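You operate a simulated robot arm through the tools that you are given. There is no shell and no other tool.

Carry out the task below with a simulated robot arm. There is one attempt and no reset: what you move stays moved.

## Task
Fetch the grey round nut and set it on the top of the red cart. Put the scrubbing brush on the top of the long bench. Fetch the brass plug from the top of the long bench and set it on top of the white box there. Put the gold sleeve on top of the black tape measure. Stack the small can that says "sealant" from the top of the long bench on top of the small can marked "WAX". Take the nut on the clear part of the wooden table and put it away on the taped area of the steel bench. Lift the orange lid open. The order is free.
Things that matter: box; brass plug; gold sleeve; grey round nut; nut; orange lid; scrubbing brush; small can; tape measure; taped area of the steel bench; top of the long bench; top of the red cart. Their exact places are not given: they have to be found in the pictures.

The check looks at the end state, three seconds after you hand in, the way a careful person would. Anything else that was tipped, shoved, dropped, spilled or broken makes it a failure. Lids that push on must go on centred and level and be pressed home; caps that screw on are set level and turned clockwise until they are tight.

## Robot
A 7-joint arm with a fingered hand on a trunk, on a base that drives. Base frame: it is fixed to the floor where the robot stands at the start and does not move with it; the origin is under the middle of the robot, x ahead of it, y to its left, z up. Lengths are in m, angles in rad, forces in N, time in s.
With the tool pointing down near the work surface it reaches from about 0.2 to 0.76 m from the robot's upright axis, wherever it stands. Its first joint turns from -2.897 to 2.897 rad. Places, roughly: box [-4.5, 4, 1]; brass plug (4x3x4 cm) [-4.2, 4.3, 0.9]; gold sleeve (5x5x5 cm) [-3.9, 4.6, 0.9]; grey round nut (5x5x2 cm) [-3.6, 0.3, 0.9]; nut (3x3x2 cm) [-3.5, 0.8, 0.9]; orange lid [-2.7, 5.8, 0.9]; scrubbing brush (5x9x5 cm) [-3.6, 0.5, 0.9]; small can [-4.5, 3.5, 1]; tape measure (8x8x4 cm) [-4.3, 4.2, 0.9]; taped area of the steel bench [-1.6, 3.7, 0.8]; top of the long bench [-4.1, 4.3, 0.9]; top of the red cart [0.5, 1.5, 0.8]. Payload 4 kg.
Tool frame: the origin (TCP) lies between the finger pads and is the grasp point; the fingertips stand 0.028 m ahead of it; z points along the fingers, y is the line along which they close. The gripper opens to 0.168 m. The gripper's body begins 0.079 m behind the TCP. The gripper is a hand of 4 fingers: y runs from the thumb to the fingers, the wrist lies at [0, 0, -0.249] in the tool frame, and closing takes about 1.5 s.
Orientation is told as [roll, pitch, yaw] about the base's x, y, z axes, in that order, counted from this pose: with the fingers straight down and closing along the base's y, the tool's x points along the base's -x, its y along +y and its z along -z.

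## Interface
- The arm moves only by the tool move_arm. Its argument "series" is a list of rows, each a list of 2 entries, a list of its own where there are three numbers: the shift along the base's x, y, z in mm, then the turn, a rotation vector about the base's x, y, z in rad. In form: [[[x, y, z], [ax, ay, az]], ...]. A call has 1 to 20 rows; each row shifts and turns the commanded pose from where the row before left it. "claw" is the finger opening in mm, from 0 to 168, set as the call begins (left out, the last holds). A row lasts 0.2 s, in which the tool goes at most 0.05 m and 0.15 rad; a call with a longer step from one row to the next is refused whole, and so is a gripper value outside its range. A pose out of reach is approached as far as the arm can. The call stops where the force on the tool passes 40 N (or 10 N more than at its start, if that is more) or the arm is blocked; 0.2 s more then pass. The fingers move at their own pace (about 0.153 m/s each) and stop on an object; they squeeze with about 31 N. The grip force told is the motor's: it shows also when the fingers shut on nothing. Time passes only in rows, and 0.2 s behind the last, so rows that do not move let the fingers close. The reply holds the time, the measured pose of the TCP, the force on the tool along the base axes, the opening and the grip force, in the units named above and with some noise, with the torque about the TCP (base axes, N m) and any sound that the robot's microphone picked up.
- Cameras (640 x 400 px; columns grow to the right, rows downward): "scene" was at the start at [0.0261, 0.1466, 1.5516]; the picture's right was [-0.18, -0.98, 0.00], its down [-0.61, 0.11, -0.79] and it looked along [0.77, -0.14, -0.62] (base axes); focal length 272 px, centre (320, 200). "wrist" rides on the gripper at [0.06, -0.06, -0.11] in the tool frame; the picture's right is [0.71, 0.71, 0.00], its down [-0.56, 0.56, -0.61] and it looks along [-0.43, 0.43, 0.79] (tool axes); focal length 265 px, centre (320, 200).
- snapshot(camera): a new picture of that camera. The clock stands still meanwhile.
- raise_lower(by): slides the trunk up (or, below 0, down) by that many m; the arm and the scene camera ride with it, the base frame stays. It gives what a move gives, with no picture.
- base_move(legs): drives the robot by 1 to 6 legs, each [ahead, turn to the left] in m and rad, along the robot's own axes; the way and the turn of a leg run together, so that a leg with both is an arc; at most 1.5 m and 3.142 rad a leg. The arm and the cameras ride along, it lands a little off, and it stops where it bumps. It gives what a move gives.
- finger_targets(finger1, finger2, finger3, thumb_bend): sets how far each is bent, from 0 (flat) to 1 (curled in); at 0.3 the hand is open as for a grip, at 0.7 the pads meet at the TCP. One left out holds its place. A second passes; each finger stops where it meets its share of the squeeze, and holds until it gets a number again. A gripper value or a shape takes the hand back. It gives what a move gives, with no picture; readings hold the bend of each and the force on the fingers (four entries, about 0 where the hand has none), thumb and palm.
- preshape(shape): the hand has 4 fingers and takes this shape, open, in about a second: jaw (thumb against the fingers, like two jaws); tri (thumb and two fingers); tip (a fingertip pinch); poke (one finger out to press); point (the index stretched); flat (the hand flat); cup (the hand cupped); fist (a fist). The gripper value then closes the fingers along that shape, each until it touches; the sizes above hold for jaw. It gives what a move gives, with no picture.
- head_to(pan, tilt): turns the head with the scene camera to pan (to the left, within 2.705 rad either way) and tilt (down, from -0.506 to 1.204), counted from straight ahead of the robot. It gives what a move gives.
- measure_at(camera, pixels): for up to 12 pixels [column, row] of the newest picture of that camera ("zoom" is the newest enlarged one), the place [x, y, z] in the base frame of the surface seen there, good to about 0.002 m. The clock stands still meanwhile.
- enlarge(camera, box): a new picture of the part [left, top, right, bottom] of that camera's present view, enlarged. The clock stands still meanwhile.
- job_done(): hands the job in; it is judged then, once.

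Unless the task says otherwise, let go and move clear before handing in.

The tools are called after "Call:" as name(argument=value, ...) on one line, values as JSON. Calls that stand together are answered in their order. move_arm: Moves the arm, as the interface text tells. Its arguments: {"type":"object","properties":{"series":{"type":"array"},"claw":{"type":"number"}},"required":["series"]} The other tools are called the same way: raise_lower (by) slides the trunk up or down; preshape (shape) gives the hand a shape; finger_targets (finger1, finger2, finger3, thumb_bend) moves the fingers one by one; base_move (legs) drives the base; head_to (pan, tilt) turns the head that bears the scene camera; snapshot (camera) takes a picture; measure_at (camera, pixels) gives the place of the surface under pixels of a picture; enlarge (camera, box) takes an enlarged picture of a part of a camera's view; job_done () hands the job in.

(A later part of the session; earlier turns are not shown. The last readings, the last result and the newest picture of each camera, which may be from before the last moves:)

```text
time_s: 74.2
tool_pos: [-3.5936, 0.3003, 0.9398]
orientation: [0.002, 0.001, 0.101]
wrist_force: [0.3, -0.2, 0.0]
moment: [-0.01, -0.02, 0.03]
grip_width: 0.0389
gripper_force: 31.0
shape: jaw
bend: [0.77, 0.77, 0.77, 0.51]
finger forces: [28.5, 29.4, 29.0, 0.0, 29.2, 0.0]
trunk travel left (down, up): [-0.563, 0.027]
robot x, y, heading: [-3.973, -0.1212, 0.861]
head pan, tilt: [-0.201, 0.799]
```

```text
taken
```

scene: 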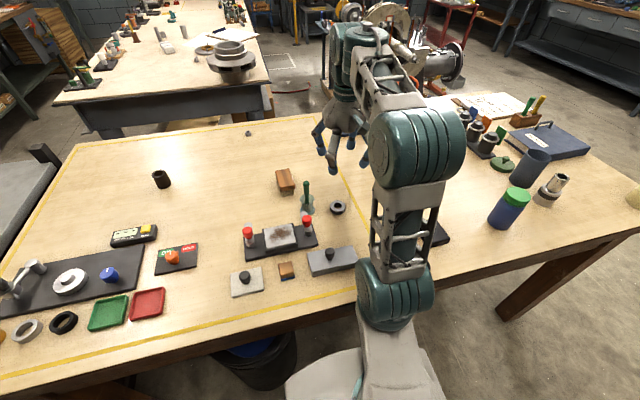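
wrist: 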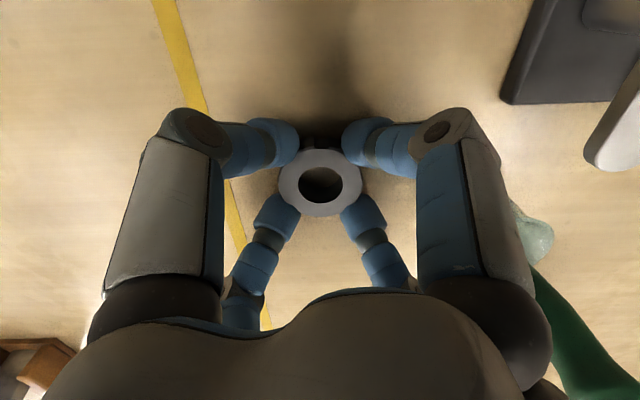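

All four fingers press with about 29 N and the nut is held. I'll lift straight up and check.

Call:
move_arm(series=[[[0, 0, 10], [0, 0, 0]], [[0, 0, 25], [0, 0, 0]], [[0, 0, 40], [0, 0, 0]], [[0, 0, 45], [0, 0, 0]], [[0, 0, 45], [0, 0, 0]], [[0, 0, 45], [0, 0, 0]], [[0, 0, 0], [0, 0, 0]]])

Call:
snapshot(camera="wrist")

Call:
snapshot(camera="scene")

```text
time_s: 75.8
tool_pos: [-3.5927, 0.3011, 1.1508]
orientation: [0.001, 0.001, 0.101]
wrist_force: [-0.1, 0.2, -1.2]
moment: [0.03, -0.06, -0.03]
grip_width: 0.039
gripper_force: 31.3
shape: jaw
bend: [0.77, 0.77, 0.77, 0.51]
finger forces: [28.4, 29.4, 29.2, 0.0, 29.1, 0.1]
trunk travel left (down, up): [-0.563, 0.027]
robot x, y, heading: [-3.9802, -0.1195, 0.865]
head pan, tilt: [-0.201, 0.799]
```

```text
taken
```

wrist: 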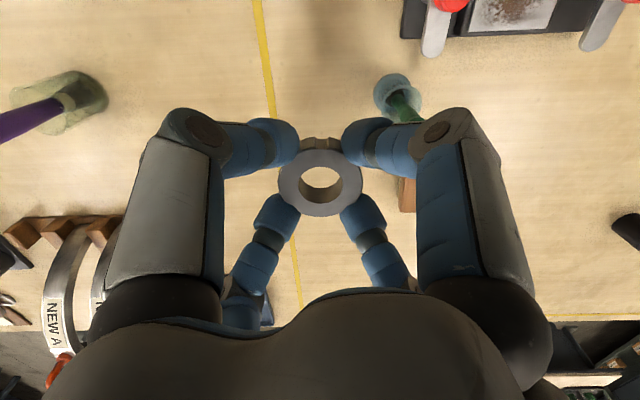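

```text
taken
```

scene: 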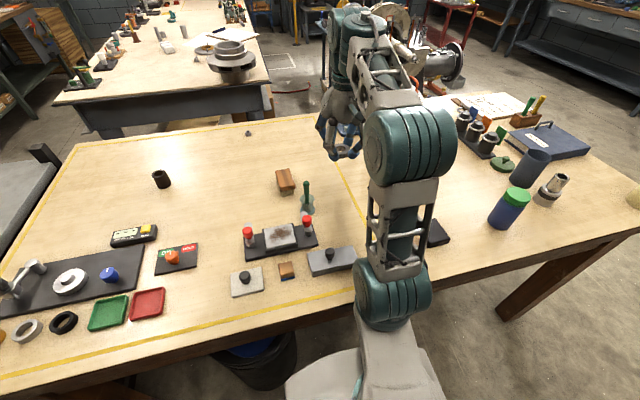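

The nut is gripped and off the table, and nothing else on the table moved. I'll pull the arm back over the base and drive out the way I came, back toward the start.

Call:
move_arm(series=[[[-19, -24, 0], [0, 0, 0.127]], [[-19, -24, 0], [0, 0, 0.127]], [[-19, -24, 0], [0, 0, 0.127]], [[-19, -24, 0], [0, 0, 0.127]], [[-19, -24, 0], [0, 0, 0.127]], [[-18, -25, 0], [0, 0, 0.127]], [[0, 0, 0], [0, 0, 0]]])

Call:
base_move(legs=[[0, -1.76], [1.32, 0], [0, 1.216], [1.5, 0], [1.5, 0], [0.32, 0]])

Call:
head_to(pan=0.7, tilt=0.6)

Call:
snapshot(camera="scene")

```text
time_s: 77.4
tool_pos: [-3.7085, 0.1547, 1.152]
orientation: [-0.001, -0.001, 0.867]
wrist_force: [-0.5, 0.1, -0.5]
moment: [-0.01, 0.0, 0.02]
grip_width: 0.0391
gripper_force: 30.9
shape: jaw
bend: [0.77, 0.77, 0.77, 0.51]
finger forces: [28.4, 29.3, 29.1, 0.0, 28.9, 0.1]
trunk travel left (down, up): [-0.563, 0.027]
robot x, y, heading: [-3.9744, -0.1231, 0.867]
head pan, tilt: [-0.201, 0.799]
```

```text
time_s: 107.2
tool_pos: [0.3897, -0.3028, 1.1515]
orientation: [0.0, -0.001, 0.229]
wrist_force: [-0.2, -0.6, -1.8]
moment: [0.0, 0.01, 0.0]
grip_width: 0.0394
gripper_force: 31.0
shape: jaw
bend: [0.77, 0.77, 0.77, 0.51]
finger forces: [27.8, 29.4, 28.9, 0.1, 29.1, 0.0]
trunk travel left (down, up): [-0.563, 0.027]
robot x, y, heading: [0.0091, -0.3682, 0.235]
head pan, tilt: [-0.201, 0.799]
```

```text
time_s: 108.4
tool_pos: [0.391, -0.3024, 1.1508]
orientation: [-0.001, 0.001, 0.232]
wrist_force: [0.3, -0.2, -1.1]
moment: [0.0, 0.02, -0.02]
grip_width: 0.0387
gripper_force: 31.4
shape: jaw
bend: [0.77, 0.77, 0.77, 0.51]
finger forces: [27.7, 29.5, 29.0, 0.0, 29.1, 0.0]
trunk travel left (down, up): [-0.563, 0.027]
robot x, y, heading: [0.0093, -0.3627, 0.238]
head pan, tilt: [0.7, 0.6]
```

```text
taken
```

scene: 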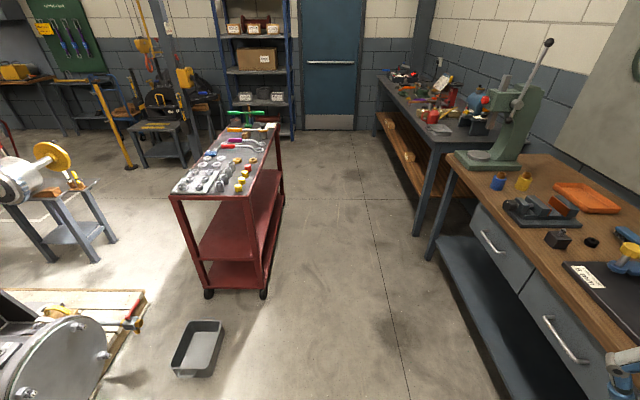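

I'm at (0.01, -0.36) still holding the nut. I'll measure the corridor between the cart and the benches on its right before driving in.

Call:
measure_at(camera="scene", pixels=[[264, 292], [205, 290], [283, 203], [418, 233], [430, 258], [450, 158], [480, 330], [500, 385], [378, 135], [435, 150], [250, 195], [280, 130]])

```text
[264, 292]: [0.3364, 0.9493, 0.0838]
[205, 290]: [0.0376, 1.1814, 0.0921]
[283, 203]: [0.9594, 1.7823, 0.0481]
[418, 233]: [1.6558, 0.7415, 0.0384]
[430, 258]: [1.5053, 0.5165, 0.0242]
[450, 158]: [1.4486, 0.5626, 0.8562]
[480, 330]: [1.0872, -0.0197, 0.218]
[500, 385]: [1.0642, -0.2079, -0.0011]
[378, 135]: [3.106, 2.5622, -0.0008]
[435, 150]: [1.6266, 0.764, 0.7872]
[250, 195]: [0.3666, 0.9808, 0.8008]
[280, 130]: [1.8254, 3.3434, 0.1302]
```

The corridor is wide: the cart's right edge runs from (0.34, 0.95) to (0.96, 1.78), and the bench corner is at (1.50, 0.52). I'll stand at about (0.91, 1.11), facing the cart squarely.

Call:
base_move(legs=[[0, 0.783], [1.2, 0], [0.52, 0], [0, 1.478]])

Call:
head_to(pan=0.0, tilt=0.85)

Call:
snapshot(camera="scene")

Call:
snapshot(camera="wrist")

```text
time_s: 122.9
tool_pos: [0.6573, 1.363, 1.1505]
orientation: [-0.001, 0.0, 2.493]
wrist_force: [-0.1, 0.5, -1.5]
moment: [0.02, -0.02, 0.02]
grip_width: 0.039
gripper_force: 31.3
shape: jaw
bend: [0.77, 0.77, 0.77, 0.51]
finger forces: [27.5, 29.6, 28.7, 0.0, 29.3, 0.0]
trunk travel left (down, up): [-0.563, 0.027]
robot x, y, heading: [0.9485, 1.1101, 2.5]
head pan, tilt: [0.7, 0.6]
```

```text
time_s: 124.0
tool_pos: [0.6553, 1.3624, 1.1527]
orientation: [-0.002, -0.001, 2.493]
wrist_force: [-0.5, -0.5, -1.0]
moment: [0.0, 0.01, 0.01]
grip_width: 0.0385
gripper_force: 30.7
shape: jaw
bend: [0.77, 0.77, 0.77, 0.51]
finger forces: [27.5, 29.6, 28.7, 0.0, 29.3, 0.0]
trunk travel left (down, up): [-0.563, 0.027]
robot x, y, heading: [0.9516, 1.1086, 2.503]
head pan, tilt: [0.0, 0.85]
```

```text
taken
```

scene: 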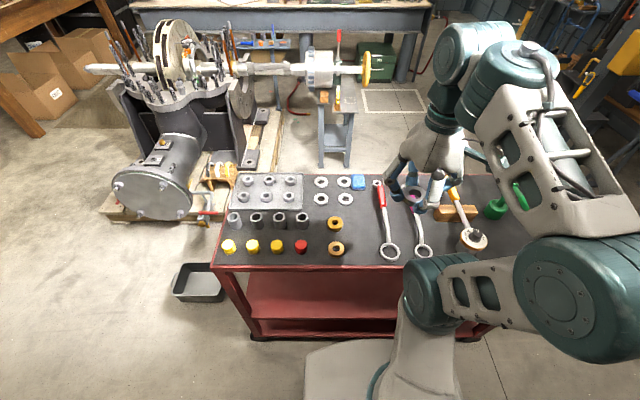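

```text
taken
```

wrist: 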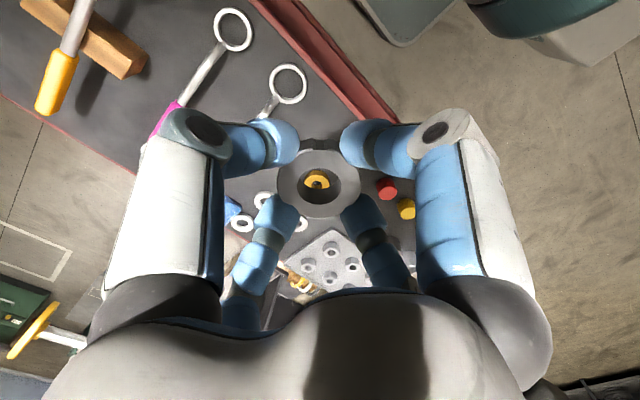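

Free space on the cart shows between the gold rings (335,222)/(336,248) and the red wrench (383,215). I'll enlarge and measure it.

Call:
enlarge(camera="scene", box=[290, 165, 430, 275])

Call:
measure_at(camera="zoom", pixels=[[325, 250], [325, 300], [325, 360], [260, 300], [385, 300], [345, 200], [180, 390], [400, 200], [240, 265], [240, 370], [440, 370], [330, 330]])

```text
3.64 times, centred on (360, 220) of scene
```

zoom: 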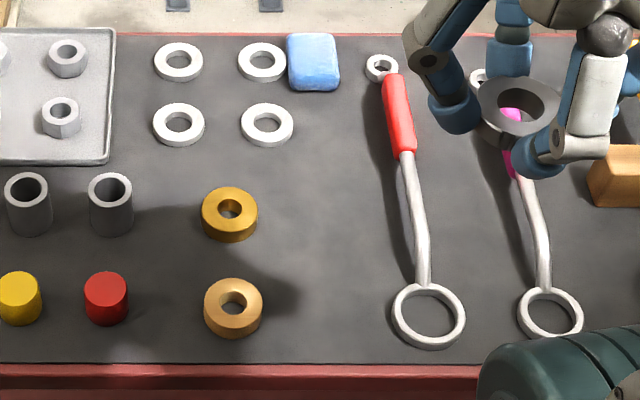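

```text
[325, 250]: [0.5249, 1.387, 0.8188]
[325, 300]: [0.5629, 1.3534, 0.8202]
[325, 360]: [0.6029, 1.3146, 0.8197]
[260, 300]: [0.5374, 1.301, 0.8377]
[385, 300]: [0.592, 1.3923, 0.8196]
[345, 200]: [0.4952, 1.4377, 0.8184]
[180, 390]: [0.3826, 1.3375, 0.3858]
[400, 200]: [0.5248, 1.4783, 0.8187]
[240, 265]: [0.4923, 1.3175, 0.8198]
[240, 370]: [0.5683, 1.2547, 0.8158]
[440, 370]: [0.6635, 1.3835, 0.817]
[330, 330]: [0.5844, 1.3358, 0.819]
```

The middle of the free patch is around zoom (328,258) → (0.532, 1.384, 0.8195), about 67 mm clear of the rings and the wrench shaft. I'll move above it and lower to a TCP height of 0.88.

Call:
move_arm(series=[[[-31, 5, 0], [0, 0, 0]], [[-31, 5, 0], [0, 0, 0]], [[-31, 6, 0], [0, 0, 0]], [[-30, 5, 0], [0, 0, 0]], [[0, 0, -40], [0, 0, 0]], [[0, 0, -45], [0, 0, 0]], [[0, 0, -45], [0, 0, 0]], [[0, 0, -45], [0, 0, 0]], [[0, 0, -45], [0, 0, 0]], [[0, 0, -45], [0, 0, 0]], [[0, 0, 0], [0, 0, 0]], [[0, 0, 0], [0, 0, 0]]])

Call:
enlarge(camera="scene", box=[290, 165, 430, 275])

Call:
snapshot(camera="wrist")

```text
time_s: 126.6
tool_pos: [0.5364, 1.3825, 0.8863]
orientation: [0.0, -0.002, 2.495]
wrist_force: [0.9, -0.5, -1.8]
moment: [0.04, 0.0, 0.0]
grip_width: 0.039
gripper_force: 30.6
shape: jaw
bend: [0.77, 0.77, 0.77, 0.51]
finger forces: [27.5, 29.5, 28.8, 0.1, 29.5, 0.1]
trunk travel left (down, up): [-0.563, 0.027]
robot x, y, heading: [0.946, 1.1076, 2.503]
head pan, tilt: [0.0, 0.85]
```

```text
3.64 times, centred on (360, 220) of scene
```

zoom: 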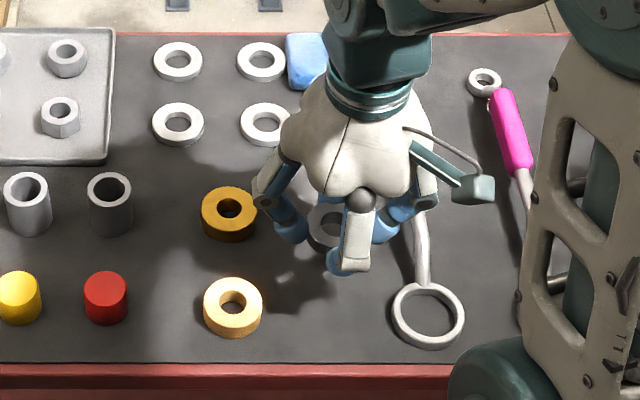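

```text
taken
```

wrist: 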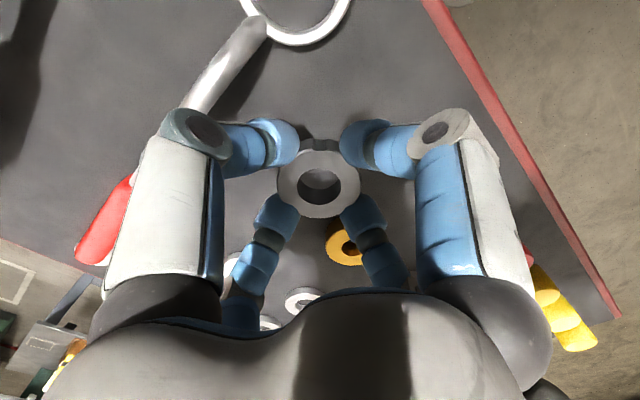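

The hand is centred over the free patch with the rings and shaft between the fingers. I'll lower gently until the nut touches.

Call:
move_arm(series=[[[0, 0, -15], [0, 0, 0]], [[0, 0, -10], [0, 0, 0]], [[0, 0, -6], [0, 0, 0]], [[0, 0, -2], [0, 0, 0]], [[0, 0, 0], [0, 0, 0]]])

Call:
move_arm(series=[[[0, 0, -1], [0, 0, 0]], [[0, 0, -1], [0, 0, 0]], [[0, 0, 0], [0, 0, 0]]])

Call:
enlarge(camera="scene", box=[310, 180, 410, 270])

```text
time_s: 127.8
tool_pos: [0.5344, 1.385, 0.8538]
orientation: [0.001, -0.001, 2.494]
wrist_force: [-0.4, 0.4, -1.7]
moment: [-0.01, 0.02, -0.02]
grip_width: 0.0388
gripper_force: 30.9
shape: jaw
bend: [0.77, 0.77, 0.77, 0.51]
finger forces: [27.6, 29.5, 28.8, 0.0, 29.4, 0.0]
trunk travel left (down, up): [-0.563, 0.027]
robot x, y, heading: [0.9451, 1.1136, 2.497]
head pan, tilt: [0.0, 0.85]
```

```text
time_s: 128.6
tool_pos: [0.5335, 1.383, 0.8521]
orientation: [0.001, 0.001, 2.494]
wrist_force: [-0.3, 1.5, -1.5]
moment: [-0.01, 0.02, 0.03]
grip_width: 0.0389
gripper_force: 30.8
shape: jaw
bend: [0.77, 0.77, 0.77, 0.51]
finger forces: [27.5, 29.5, 28.7, 0.0, 29.3, 0.0]
trunk travel left (down, up): [-0.563, 0.027]
robot x, y, heading: [0.9496, 1.1105, 2.494]
head pan, tilt: [0.0, 0.85]
```

```text
4.44 times, centred on (360, 225) of scene
```

zoom: 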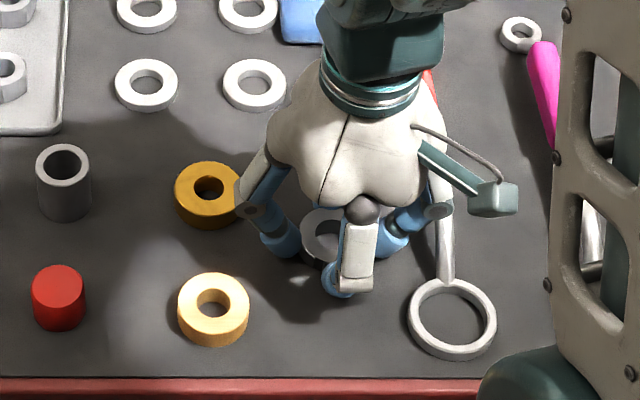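

No contact yet (force z still about -1.5 N). I'll keep stepping down 1 mm at a time.

Call:
move_arm(series=[[[0, 0, -1], [0, 0, 0]], [[0, 0, -1], [0, 0, 0]], [[0, 0, 0], [0, 0, 0]]])

Call:
move_arm(series=[[[0, 0, -1], [0, 0, 0]], [[0, 0, 0], [0, 0, 0]]])

```text
time_s: 129.4
tool_pos: [0.5346, 1.3852, 0.8513]
orientation: [0.002, -0.002, 2.494]
wrist_force: [-1.4, 1.2, 6.6]
moment: [0.03, 0.13, 0.01]
grip_width: 0.0392
gripper_force: 31.3
shape: jaw
bend: [0.77, 0.77, 0.77, 0.51]
finger forces: [27.9, 33.0, 30.8, 0.0, 30.3, 0.1]
trunk travel left (down, up): [-0.563, 0.027]
robot x, y, heading: [0.9484, 1.1068, 2.496]
head pan, tilt: [0.0, 0.85]
```

```text
time_s: 130.0
tool_pos: [0.5347, 1.3839, 0.8501]
orientation: [-0.002, -0.005, 2.494]
wrist_force: [-2.0, 1.1, 19.7]
moment: [-0.05, 0.23, -0.03]
grip_width: 0.0393
gripper_force: 30.6
shape: jaw
bend: [0.77, 0.77, 0.77, 0.51]
finger forces: [29.0, 39.0, 33.9, 0.0, 33.6, 0.0]
trunk travel left (down, up): [-0.563, 0.027]
robot x, y, heading: [0.9466, 1.1089, 2.5]
head pan, tilt: [0.0, 0.85]
```

Contact: force z rose to +20 N, so the nut is resting on the cart. I'll ease up 1 mm and open the fingers a little.

Call:
move_arm(series=[[[0, 0, 1], [0, 0, 0]], [[0, 0, 0], [0, 0, 0]]])

Call:
move_arm(series=[[[0, 0, 0], [0, 0, 0]], [[0, 0, 0], [0, 0, 0]], [[0, 0, 0], [0, 0, 0]], [[0, 0, 0], [0, 0, 0]], [[0, 0, 0], [0, 0, 0]]], claw=72)

Call:
snapshot(camera="wrist")

```text
time_s: 130.6
tool_pos: [0.5334, 1.3836, 0.8494]
orientation: [0.001, -0.002, 2.497]
wrist_force: [-5.3, 2.0, 14.7]
moment: [0.05, 0.28, -0.04]
grip_width: 0.0393
gripper_force: 31.1
shape: jaw
bend: [0.77, 0.77, 0.77, 0.51]
finger forces: [28.5, 36.6, 33.8, 0.0, 31.6, 0.0]
trunk travel left (down, up): [-0.563, 0.027]
robot x, y, heading: [0.9462, 1.1053, 2.498]
head pan, tilt: [0.0, 0.85]
```

```text
time_s: 131.8
tool_pos: [0.5347, 1.384, 0.8495]
orientation: [0.001, 0.0, 2.493]
wrist_force: [-0.1, -0.3, -0.1]
moment: [0.03, 0.03, -0.01]
grip_width: 0.0715
gripper_force: 0.1
shape: jaw
bend: [0.38, 0.38, 0.38, 0.38]
finger forces: [0.1, 0.0, 0.0, 0.0, 0.5, 0.0]
trunk travel left (down, up): [-0.563, 0.027]
robot x, y, heading: [0.95, 1.1126, 2.5]
head pan, tilt: [0.0, 0.85]
```

```text
taken
```

wrist: 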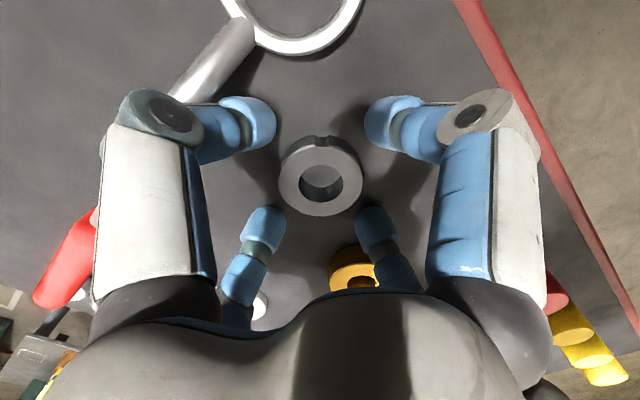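

The nut stands free on the cart at (321,172). I'll lift the hand straight up and check the cart.

Call:
move_arm(series=[[[0, 0, 15], [0, 0, 0]], [[0, 0, 30], [0, 0, 0]], [[0, 0, 45], [0, 0, 0]], [[0, 0, 45], [0, 0, 0]], [[0, 0, 45], [0, 0, 0]], [[0, 0, 45], [0, 0, 0]], [[30, -5, 45], [0, 0, 0]], [[45, -8, 25], [0, 0, 0]], [[45, -8, 0], [0, 0, 0]], [[0, 0, 0], [0, 0, 0]]])

Call:
enlarge(camera="scene", box=[210, 165, 530, 275])

```text
refused: row 7 steps farther than a row can; nothing moved
```

```text
2.00 times, centred on (370, 220) of scene
```

zoom: 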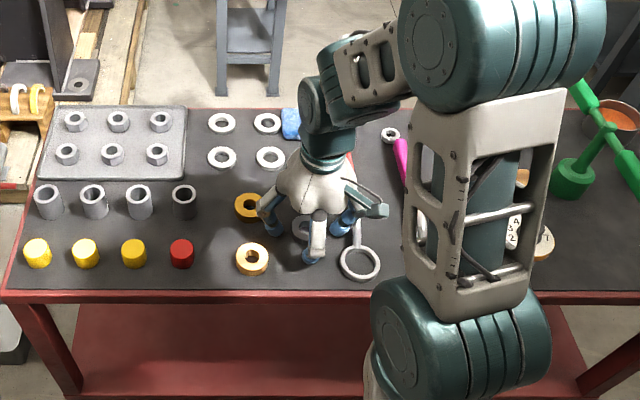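

One row was too long, so nothing moved; I'll resend with shorter steps.

Call:
move_arm(series=[[[0, 0, 15], [0, 0, 0]], [[0, 0, 30], [0, 0, 0]], [[0, 0, 45], [0, 0, 0]], [[0, 0, 45], [0, 0, 0]], [[0, 0, 45], [0, 0, 0]], [[0, 0, 45], [0, 0, 0]], [[15, -3, 40], [0, 0, 0]], [[35, -6, 25], [0, 0, 0]], [[40, -7, 15], [0, 0, 0]], [[32, -5, 0], [0, 0, 0]], [[0, 0, 0], [0, 0, 0]]])

Call:
enlarge(camera="scene", box=[210, 165, 530, 275])

```text
time_s: 134.2
tool_pos: [0.6553, 1.3614, 1.1543]
orientation: [-0.001, 0.0, 2.496]
wrist_force: [0.6, -0.3, 0.4]
moment: [-0.01, 0.01, 0.01]
grip_width: 0.0718
gripper_force: 0.1
shape: jaw
bend: [0.38, 0.38, 0.38, 0.38]
finger forces: [0.0, 0.1, 0.0, 0.0, 0.0, 0.0]
trunk travel left (down, up): [-0.563, 0.027]
robot x, y, heading: [0.9472, 1.1069, 2.499]
head pan, tilt: [0.0, 0.85]
```

```text
2.00 times, centred on (370, 220) of scene
```

zoom: 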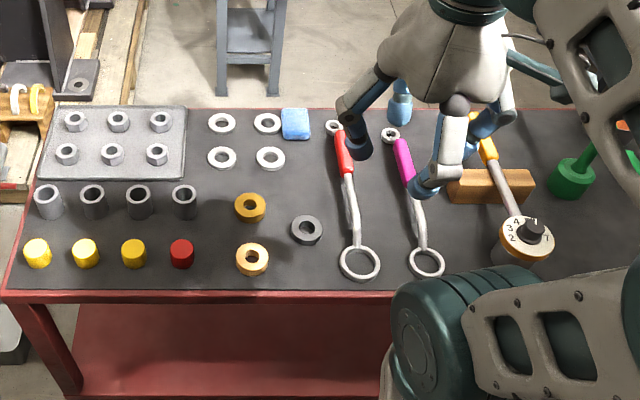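

The grey nut lies flat at zoom (306,230) and everything else on the cart is untouched. Next is the small nut from the table's aisle side; I'll drive back round the cart toward the aisle in checked stages.

Call:
base_move(legs=[[0, 1.752], [1.45, 0], [0, -1.315], [1.0, 0]])

Call:
head_to(pan=0.0, tilt=0.5)

Call:
snapshot(camera="scene")

```text
time_s: 153.5
tool_pos: [-1.0917, 0.1998, 1.1535]
orientation: [0.001, -0.001, 2.895]
wrist_force: [0.3, 0.1, -1.0]
moment: [0.01, -0.03, 0.0]
grip_width: 0.0716
gripper_force: 0.0
shape: jaw
bend: [0.38, 0.38, 0.38, 0.38]
finger forces: [0.1, 0.0, 0.0, 0.0, 0.1, 0.1]
trunk travel left (down, up): [-0.563, 0.027]
robot x, y, heading: [-0.7254, 0.0809, 2.903]
head pan, tilt: [0.0, 0.85]
```

```text
time_s: 154.4
tool_pos: [-1.0911, 0.2004, 1.1557]
orientation: [0.001, 0.0, 2.897]
wrist_force: [-0.5, 0.0, 0.5]
moment: [0.0, -0.01, 0.04]
grip_width: 0.0719
gripper_force: 0.0
shape: jaw
bend: [0.38, 0.38, 0.38, 0.38]
finger forces: [0.0, 0.0, 0.0, 0.1, 0.1, 0.0]
trunk travel left (down, up): [-0.563, 0.027]
robot x, y, heading: [-0.7187, 0.0799, 2.899]
head pan, tilt: [0.0, 0.499]
```

```text
taken
```

scene: 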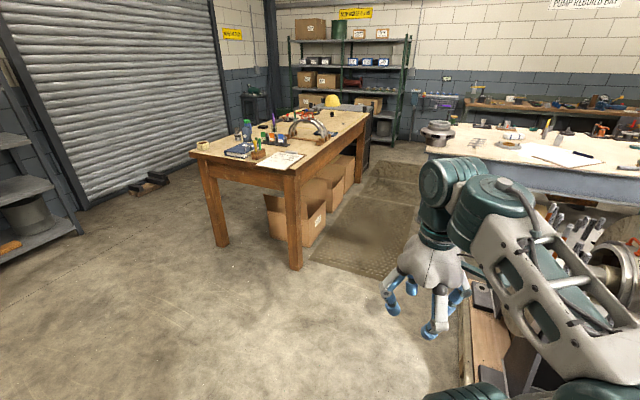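

The way to the aisle is clear (mat only). I'll drive to the aisle mouth and line up with it.

Call:
base_move(legs=[[0, 0.09], [1.22, 0], [0, -0.53]])

Call:
head_to(pan=0.0, tilt=0.6)

Call:
snapshot(camera="scene")

```text
time_s: 162.5
tool_pos: [-2.1902, 0.538, 1.1542]
orientation: [-0.001, -0.001, 2.434]
wrist_force: [1.2, 0.3, -1.2]
moment: [-0.03, 0.02, -0.01]
grip_width: 0.0717
gripper_force: 0.0
shape: jaw
bend: [0.38, 0.38, 0.38, 0.38]
finger forces: [0.0, 0.1, 0.0, 0.0, 0.0, 0.0]
trunk travel left (down, up): [-0.563, 0.027]
robot x, y, heading: [-1.9146, 0.2726, 2.439]
head pan, tilt: [0.0, 0.499]
```

```text
time_s: 163.2
tool_pos: [-2.1902, 0.5399, 1.1547]
orientation: [-0.001, -0.001, 2.433]
wrist_force: [-0.1, 0.3, -0.2]
moment: [0.05, 0.01, 0.05]
grip_width: 0.072
gripper_force: 0.0
shape: jaw
bend: [0.38, 0.38, 0.38, 0.38]
finger forces: [0.1, 0.1, 0.0, 0.1, 0.0, 0.0]
trunk travel left (down, up): [-0.563, 0.027]
robot x, y, heading: [-1.9113, 0.2694, 2.435]
head pan, tilt: [0.0, 0.6]
```

```text
taken
```

scene: 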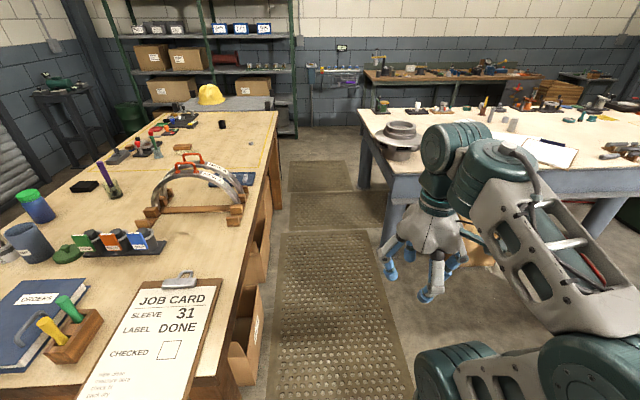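

The aisle with mats lies straight ahead, with the nut at (250,142). I'll measure both edges of the aisle and the box flap under the table.

Call:
measure_at(camera="scene", pixels=[[277, 113], [250, 260], [220, 370], [360, 112], [372, 168], [262, 330], [262, 215], [250, 142], [395, 245], [410, 150], [268, 250], [390, 185]])

```text
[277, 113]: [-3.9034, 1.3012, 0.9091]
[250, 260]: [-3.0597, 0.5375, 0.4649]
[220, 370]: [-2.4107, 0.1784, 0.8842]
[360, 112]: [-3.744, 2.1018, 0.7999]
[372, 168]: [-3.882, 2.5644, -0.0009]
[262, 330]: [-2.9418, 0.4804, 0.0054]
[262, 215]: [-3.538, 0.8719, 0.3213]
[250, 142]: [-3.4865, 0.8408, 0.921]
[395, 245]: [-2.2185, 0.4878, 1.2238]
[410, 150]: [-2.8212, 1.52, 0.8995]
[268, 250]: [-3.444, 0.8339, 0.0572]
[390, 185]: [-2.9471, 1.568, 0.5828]
```

The aisle is about 0.75 m wide and I'm nearly centred in it (0.37 m from the table edge). I'll check how far my arm sticks out sideways before going in.

Call:
measure_at(camera="scene", pixels=[[600, 290], [635, 350], [560, 240], [500, 160], [430, 370], [620, 330], [390, 160], [400, 135]])

```text
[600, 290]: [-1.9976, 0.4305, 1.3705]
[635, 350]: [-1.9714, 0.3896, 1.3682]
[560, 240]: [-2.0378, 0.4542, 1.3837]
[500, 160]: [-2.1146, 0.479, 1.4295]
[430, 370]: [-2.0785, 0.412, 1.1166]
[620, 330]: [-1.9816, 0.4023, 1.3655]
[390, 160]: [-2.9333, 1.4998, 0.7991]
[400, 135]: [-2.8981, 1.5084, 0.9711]
```

The arm stays within about 0.1 m of the centre line and well above the bench tops. I'll drive into the aisle in two steps.

Call:
base_move(legs=[[0, 0.06], [0.9, 0]])

```text
time_s: 168.3
tool_pos: [-2.9374, 1.0558, 1.1555]
orientation: [0.001, -0.001, 2.509]
wrist_force: [0.1, 0.0, 0.0]
moment: [0.0, 0.03, 0.01]
grip_width: 0.0717
gripper_force: 0.1
shape: jaw
bend: [0.38, 0.38, 0.38, 0.38]
finger forces: [0.1, 0.0, 0.0, 0.0, 0.0, 0.0]
trunk travel left (down, up): [-0.563, 0.027]
robot x, y, heading: [-2.643, 0.8037, 2.507]
head pan, tilt: [0.0, 0.6]
```

I'm centred (0.36 m from the table edge). I'll go on 0.69 m and turn left to face the table.

Call:
base_move(legs=[[0.69, 0], [0, 1.56]])

Call:
head_to(pan=0.0, tilt=0.9)

Call:
snapshot(camera="scene")

Call:
snapshot(camera="wrist")

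```text
time_s: 175.9
tool_pos: [-3.4459, 0.914, 1.1516]
orientation: [0.0, 0.0, -2.217]
wrist_force: [-0.2, 0.1, 0.0]
moment: [0.0, 0.03, -0.01]
grip_width: 0.0719
gripper_force: 0.0
shape: jaw
bend: [0.38, 0.38, 0.38, 0.38]
finger forces: [0.0, 0.0, 0.1, 0.0, 0.1, 0.1]
trunk travel left (down, up): [-0.563, 0.027]
robot x, y, heading: [-3.1957, 1.2094, -2.217]
head pan, tilt: [0.0, 0.6]
```

```text
time_s: 176.7
tool_pos: [-3.4463, 0.9136, 1.1482]
orientation: [0.0, -0.001, -2.217]
wrist_force: [0.0, 0.4, 0.6]
moment: [0.02, -0.02, 0.01]
grip_width: 0.0718
gripper_force: 0.1
shape: jaw
bend: [0.38, 0.38, 0.38, 0.38]
finger forces: [0.0, 0.0, 0.0, 0.0, 0.1, 0.1]
trunk travel left (down, up): [-0.563, 0.027]
robot x, y, heading: [-3.1949, 1.2074, -2.21]
head pan, tilt: [0.0, 0.901]
```

```text
taken
```

scene: 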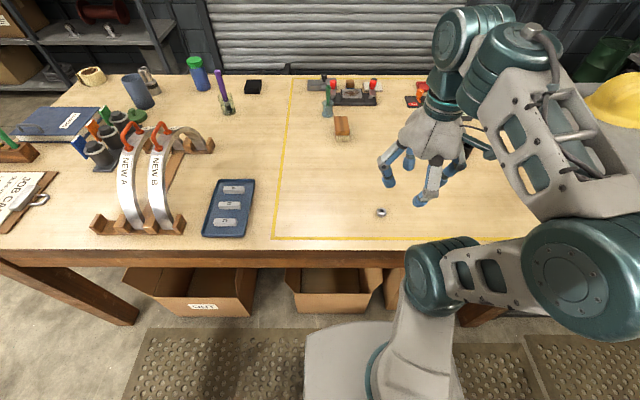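

```text
taken
```

wrist: 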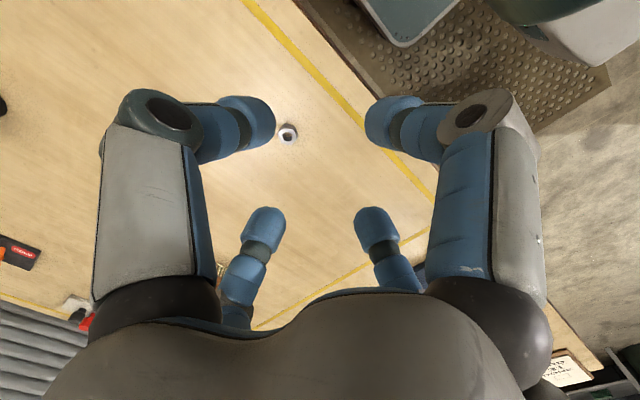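

The small nut shows at wrist (289,133) with nothing near it. I'll measure and enlarge it.

Call:
enlarge(camera="wrist", box=[260, 110, 320, 150])

Call:
measure_at(camera="wrist", pixels=[[280, 133], [297, 133], [288, 126], [289, 142], [288, 134], [289, 148]])

```text
10.00 times, centred on (290, 130) of wrist
```

zoom: 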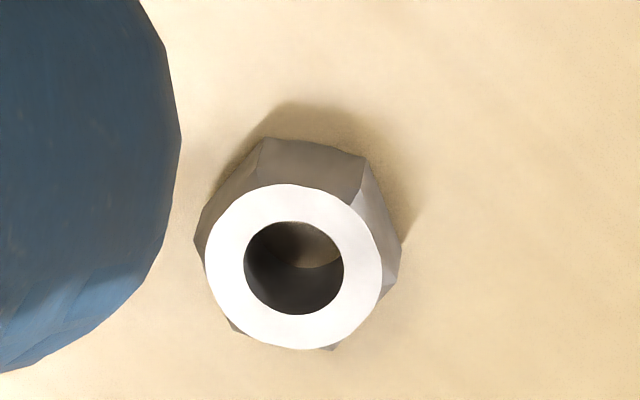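

```text
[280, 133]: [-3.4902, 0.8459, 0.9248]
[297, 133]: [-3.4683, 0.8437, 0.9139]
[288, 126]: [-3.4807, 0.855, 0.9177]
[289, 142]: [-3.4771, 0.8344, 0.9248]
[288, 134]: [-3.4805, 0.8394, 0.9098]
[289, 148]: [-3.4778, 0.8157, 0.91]
```

It's a hex nut with flats; I'll measure the rim of its top face in the zoom to get the centre and the direction of its flats.

Call:
measure_at(camera="zoom", pixels=[[218, 267], [368, 267], [293, 196], [293, 338], [264, 140], [365, 157], [400, 248], [195, 240], [230, 330], [335, 348]])

```text
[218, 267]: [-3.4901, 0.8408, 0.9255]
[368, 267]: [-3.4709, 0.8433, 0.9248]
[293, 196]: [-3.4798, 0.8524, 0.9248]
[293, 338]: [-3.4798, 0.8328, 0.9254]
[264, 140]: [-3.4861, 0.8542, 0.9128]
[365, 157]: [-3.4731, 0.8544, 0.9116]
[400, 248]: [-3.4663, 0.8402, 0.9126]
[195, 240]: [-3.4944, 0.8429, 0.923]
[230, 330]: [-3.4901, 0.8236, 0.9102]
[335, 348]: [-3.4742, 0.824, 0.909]
```

The hex nut's centre is (-3.480, 0.8425), its top at 0.925, and two of its flats face about the -30°/150° line. I'll turn the hand +0.12 rad to match, narrow to 60 mm and go down over it.

Call:
move_arm(series=[[[-17, -36, 0], [0, 0, 0.06]], [[-17, -35, 0], [0, 0, 0.06]], [[0, 0, -40], [0, 0, 0]], [[0, 0, -45], [0, 0, 0]], [[0, 0, -45], [0, 0, 0]], [[0, 0, -25], [0, 0, 0]], [[0, 0, 0], [0, 0, 0]]], claw=60)

Call:
snapshot(camera="wrist")

```text
time_s: 178.3
tool_pos: [-3.4785, 0.843, 0.992]
orientation: [-0.001, 0.0, -2.097]
wrist_force: [0.3, 0.4, -0.1]
moment: [0.03, 0.02, -0.02]
grip_width: 0.0603
gripper_force: 0.1
shape: jaw
bend: [0.79, 0.79, 0.79, 0.42]
finger forces: [0.0, 0.0, 0.1, 0.1, 0.0, 0.1]
trunk travel left (down, up): [-0.563, 0.027]
robot x, y, heading: [-3.1944, 1.2082, -2.215]
head pan, tilt: [0.0, 0.901]
```

```text
taken
```

wrist: 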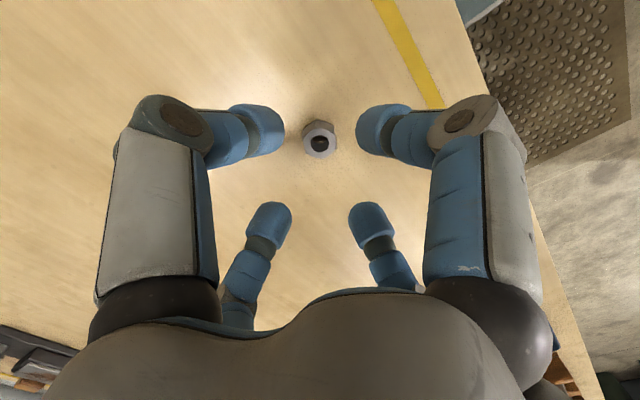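

The nut is centred at (320,138) under the fingers. I'll descend to a TCP height of 0.940 and close.

Call:
move_arm(series=[[[0, 0, -20], [0, 0, 0]], [[0, 0, -18], [0, 0, 0]], [[0, 0, -10], [0, 0, 0]], [[0, 0, -4], [0, 0, 0]], [[0, 0, 0], [0, 0, 0]]])

Call:
snapshot(camera="wrist")

```text
time_s: 179.5
tool_pos: [-3.4796, 0.8427, 0.9407]
orientation: [0.001, 0.0, -2.096]
wrist_force: [-0.4, -0.5, 0.1]
moment: [-0.01, -0.02, -0.01]
grip_width: 0.0603
gripper_force: 0.0
shape: jaw
bend: [0.79, 0.79, 0.79, 0.42]
finger forces: [0.0, 0.1, 0.0, 0.0, 0.1, 0.0]
trunk travel left (down, up): [-0.563, 0.027]
robot x, y, heading: [-3.1968, 1.2063, -2.212]
head pan, tilt: [0.0, 0.901]
```

```text
taken
```

wrist: 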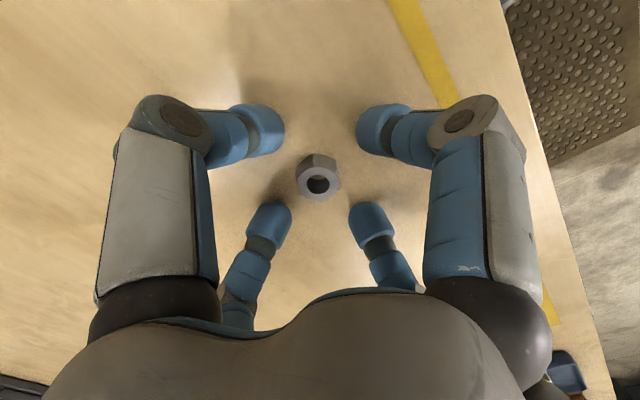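

Call:
move_arm(series=[[[0, 0, 0], [0, 0, 0]], [[0, 0, 0], [0, 0, 0]], [[0, 0, 0], [0, 0, 0]], [[0, 0, 0], [0, 0, 0]], [[0, 0, 0], [0, 0, 0]], [[0, 0, 0], [0, 0, 0]], [[0, 0, 0], [0, 0, 0]], [[0, 0, 0], [0, 0, 0]]], claw=2)

Call:
snapshot(camera="wrist")

```text
time_s: 181.3
tool_pos: [-3.4805, 0.8438, 0.9408]
orientation: [0.0, 0.0, -2.095]
wrist_force: [0.9, -0.1, -0.3]
moment: [0.01, 0.0, 0.05]
grip_width: 0.0192
gripper_force: 30.7
shape: jaw
bend: [0.75, 0.75, 0.75, 0.61]
finger forces: [27.4, 29.0, 28.0, 0.0, 28.1, 0.0]
trunk travel left (down, up): [-0.563, 0.027]
robot x, y, heading: [-3.1988, 1.2057, -2.213]
head pan, tilt: [0.0, 0.901]
```

```text
taken
```

wrist: 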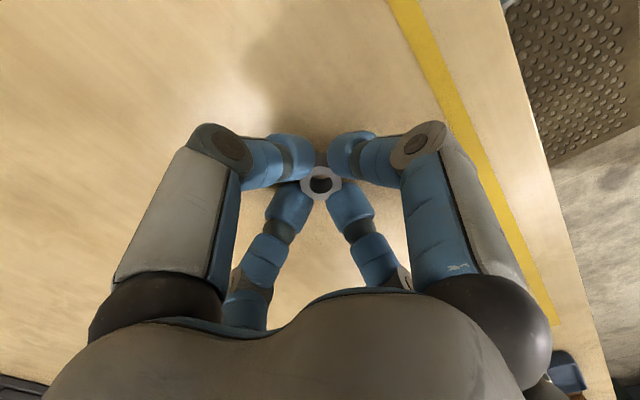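

The nut is gripped by all four fingers (about 28 N each, width 19 mm). I'll lift and pull back over the base.

Call:
move_arm(series=[[[0, 0, 10], [0, 0, 0]], [[0, 0, 25], [0, 0, 0]], [[0, 0, 45], [0, 0, 0]], [[0, 0, 45], [0, 0, 0]], [[0, 0, 45], [0, 0, 0]], [[0, 0, 42], [0, 0, 0]], [[17, 36, 0], [0, 0, -0.06]], [[17, 35, 0], [0, 0, -0.06]], [[0, 0, 0], [0, 0, 0]]])

Call:
snapshot(camera="wrist")

```text
time_s: 183.3
tool_pos: [-3.4461, 0.9163, 1.1523]
orientation: [0.0, -0.001, -2.218]
wrist_force: [-0.4, -0.3, -0.4]
moment: [0.0, 0.0, 0.02]
grip_width: 0.0192
gripper_force: 30.6
shape: jaw
bend: [0.75, 0.75, 0.75, 0.61]
finger forces: [28.1, 29.6, 28.3, 0.1, 28.4, 0.1]
trunk travel left (down, up): [-0.563, 0.027]
robot x, y, heading: [-3.1954, 1.2085, -2.213]
head pan, tilt: [0.0, 0.901]
```

```text
taken
```

wrist: 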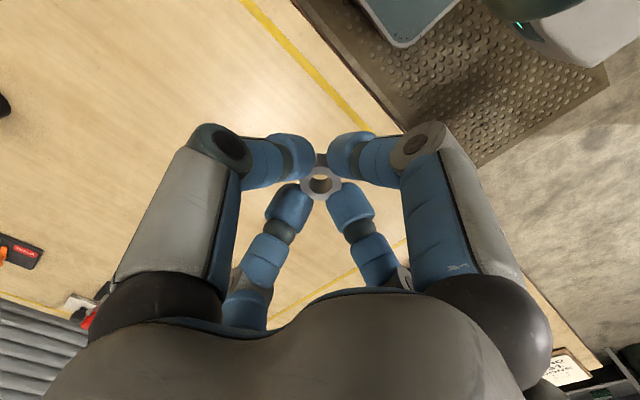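

The nut is held. Before driving I'll look at the steel bench behind me to find the taped area and the approaches.

Call:
head_to(pan=-2.6, tilt=0.35)

Call:
snapshot(camera="scene")

Call:
enlarge(camera="scene", box=[300, 100, 640, 300])

```text
time_s: 185.6
tool_pos: [-3.4458, 0.916, 1.1523]
orientation: [0.0, -0.001, -2.217]
wrist_force: [0.0, -0.1, -0.5]
moment: [0.01, -0.03, 0.02]
grip_width: 0.0192
gripper_force: 31.1
shape: jaw
bend: [0.75, 0.75, 0.75, 0.61]
finger forces: [28.0, 29.6, 28.3, 0.1, 28.4, 0.1]
trunk travel left (down, up): [-0.563, 0.027]
robot x, y, heading: [-3.1911, 1.2036, -2.214]
head pan, tilt: [-2.601, 0.351]
```

```text
taken
```

scene: 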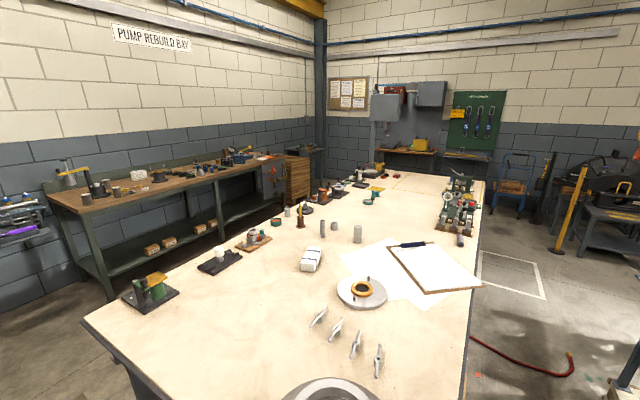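

```text
1.88 times, centred on (470, 200) of scene
```

zoom: 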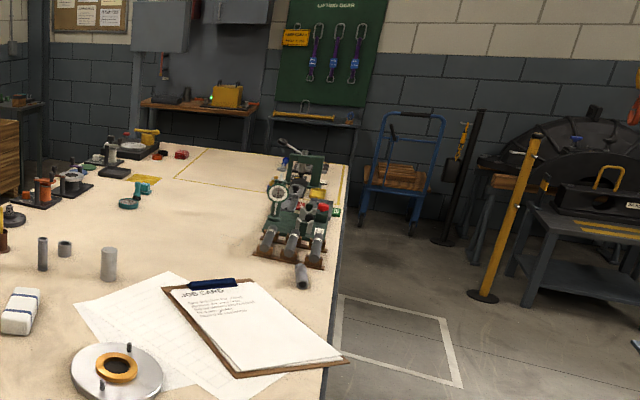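

Yellow tape is visible at the far end of the steel bench (zoom (200,150) to (340,200)). I'll measure the tape, the bench end and the floor around it.

Call:
measure_at(camera="zoom", pixels=[[200, 151], [176, 179], [258, 188], [338, 200], [346, 163], [240, 165], [348, 175], [483, 297], [440, 240], [410, 230], [365, 215], [325, 350]])

Call:
measure_at(camera="scene", pixels=[[80, 320], [370, 172], [485, 180], [50, 193], [310, 158], [295, 175], [520, 360], [605, 395], [490, 255], [545, 298], [115, 295], [283, 195]])

```text
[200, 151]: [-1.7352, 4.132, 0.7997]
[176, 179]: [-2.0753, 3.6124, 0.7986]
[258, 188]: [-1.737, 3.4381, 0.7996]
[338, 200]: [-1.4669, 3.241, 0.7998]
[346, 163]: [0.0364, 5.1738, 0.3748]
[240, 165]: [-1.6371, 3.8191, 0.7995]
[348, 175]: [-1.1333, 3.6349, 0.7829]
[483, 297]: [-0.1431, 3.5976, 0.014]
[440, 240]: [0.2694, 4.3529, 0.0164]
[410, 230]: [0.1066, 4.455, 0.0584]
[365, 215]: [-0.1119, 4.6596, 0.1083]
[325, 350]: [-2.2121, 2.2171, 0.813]
```

```text
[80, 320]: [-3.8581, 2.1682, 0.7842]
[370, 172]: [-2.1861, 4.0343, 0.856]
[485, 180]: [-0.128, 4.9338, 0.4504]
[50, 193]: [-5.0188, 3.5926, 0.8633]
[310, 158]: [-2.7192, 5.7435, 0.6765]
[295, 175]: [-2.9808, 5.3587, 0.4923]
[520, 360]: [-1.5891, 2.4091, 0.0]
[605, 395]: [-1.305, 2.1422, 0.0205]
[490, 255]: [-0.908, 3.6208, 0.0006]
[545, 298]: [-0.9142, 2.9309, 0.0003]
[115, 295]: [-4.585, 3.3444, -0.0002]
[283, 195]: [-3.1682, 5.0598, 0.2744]
```

The tape outlines the right-hand end of the steel bench, roughly corners (-2.08,3.61), (-1.74,4.13), (-1.47,3.24), best reached from the bench's right end via the corridor by the long bench. I'll turn back along the aisle and check the way ahead.

Call:
base_move(legs=[[0, -1.57]])

Call:
head_to(pan=0.0, tilt=0.7)

Call:
snapshot(camera="scene")

```text
time_s: 189.8
tool_pos: [-3.4911, 1.454, 1.1524]
orientation: [-0.001, 0.0, 2.514]
wrist_force: [0.1, -0.8, -1.0]
moment: [0.04, -0.01, 0.01]
grip_width: 0.0191
gripper_force: 31.3
shape: jaw
bend: [0.75, 0.75, 0.75, 0.61]
finger forces: [27.5, 29.3, 28.2, 0.0, 28.9, 0.0]
trunk travel left (down, up): [-0.563, 0.027]
robot x, y, heading: [-3.1947, 1.2097, 2.515]
head pan, tilt: [-2.601, 0.351]
```

```text
time_s: 192.1
tool_pos: [-3.4912, 1.4532, 1.1491]
orientation: [0.002, 0.001, 2.515]
wrist_force: [0.9, 0.0, 0.3]
moment: [0.03, -0.02, -0.03]
grip_width: 0.0189
gripper_force: 30.4
shape: jaw
bend: [0.75, 0.75, 0.75, 0.61]
finger forces: [27.6, 29.3, 28.3, 0.0, 28.7, 0.0]
trunk travel left (down, up): [-0.563, 0.027]
robot x, y, heading: [-3.1931, 1.2053, 2.52]
head pan, tilt: [0.0, 0.7]
```

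```text
taken
```

scene: 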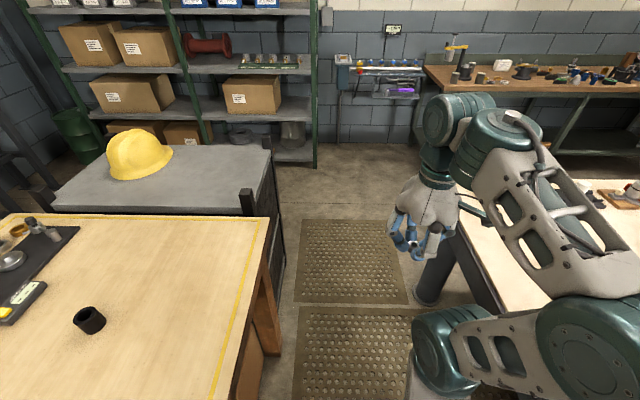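

Call:
measure_at(camera="scene", pixels=[[275, 150], [285, 270], [263, 218], [305, 165], [325, 180], [430, 300], [375, 140], [440, 80], [262, 390], [350, 200], [400, 165], [460, 150]])

```text
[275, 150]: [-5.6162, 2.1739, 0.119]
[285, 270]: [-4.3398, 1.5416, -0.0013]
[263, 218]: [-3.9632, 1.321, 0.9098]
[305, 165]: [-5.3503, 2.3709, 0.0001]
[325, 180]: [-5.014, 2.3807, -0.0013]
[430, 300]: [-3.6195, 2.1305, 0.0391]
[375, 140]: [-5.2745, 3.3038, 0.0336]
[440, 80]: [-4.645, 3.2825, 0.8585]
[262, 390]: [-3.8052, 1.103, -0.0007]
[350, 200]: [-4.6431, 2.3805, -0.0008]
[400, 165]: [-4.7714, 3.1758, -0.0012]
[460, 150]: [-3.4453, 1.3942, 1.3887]
```

The cabinet is flush with the table edge and the exit is clear. I'll drive 1.66 m out of the aisle and turn right into the corridor between the steel bench and the long bench.

Call:
base_move(legs=[[0, -0.02], [1.3, 0], [0.36, 0], [0, -1.6]])

Call:
head_to(pan=0.3, tilt=0.5)

Call:
snapshot(camera="scene")

```text
time_s: 204.1
tool_pos: [-4.3108, 2.49, 1.1477]
orientation: [0.023, -0.007, 1.099]
wrist_force: [1.2, -0.4, -0.3]
moment: [0.02, 0.06, -0.02]
grip_width: 0.0189
gripper_force: 30.8
shape: jaw
bend: [0.75, 0.75, 0.75, 0.61]
finger forces: [27.1, 29.4, 28.1, 0.1, 29.8, 0.0]
trunk travel left (down, up): [-0.563, 0.027]
robot x, y, heading: [-4.5369, 2.1785, 1.109]
head pan, tilt: [0.0, 0.7]
stopped in leg 4: the robot was blocked; the commanded pose is now the measured one
```

```text
time_s: 204.9
tool_pos: [-4.3136, 2.4918, 1.1475]
orientation: [0.022, -0.005, 1.102]
wrist_force: [-0.4, 0.3, 0.1]
moment: [0.0, -0.02, -0.01]
grip_width: 0.0191
gripper_force: 30.9
shape: jaw
bend: [0.75, 0.75, 0.75, 0.61]
finger forces: [27.2, 29.5, 28.3, 0.0, 29.8, 0.1]
trunk travel left (down, up): [-0.563, 0.027]
robot x, y, heading: [-4.5385, 2.1784, 1.109]
head pan, tilt: [0.3, 0.499]
```

```text
taken
```

scene: 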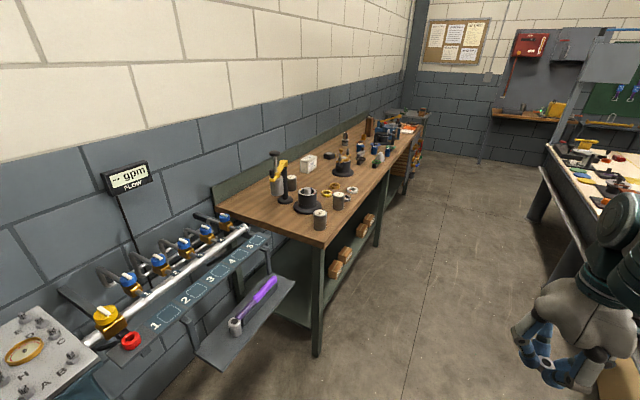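

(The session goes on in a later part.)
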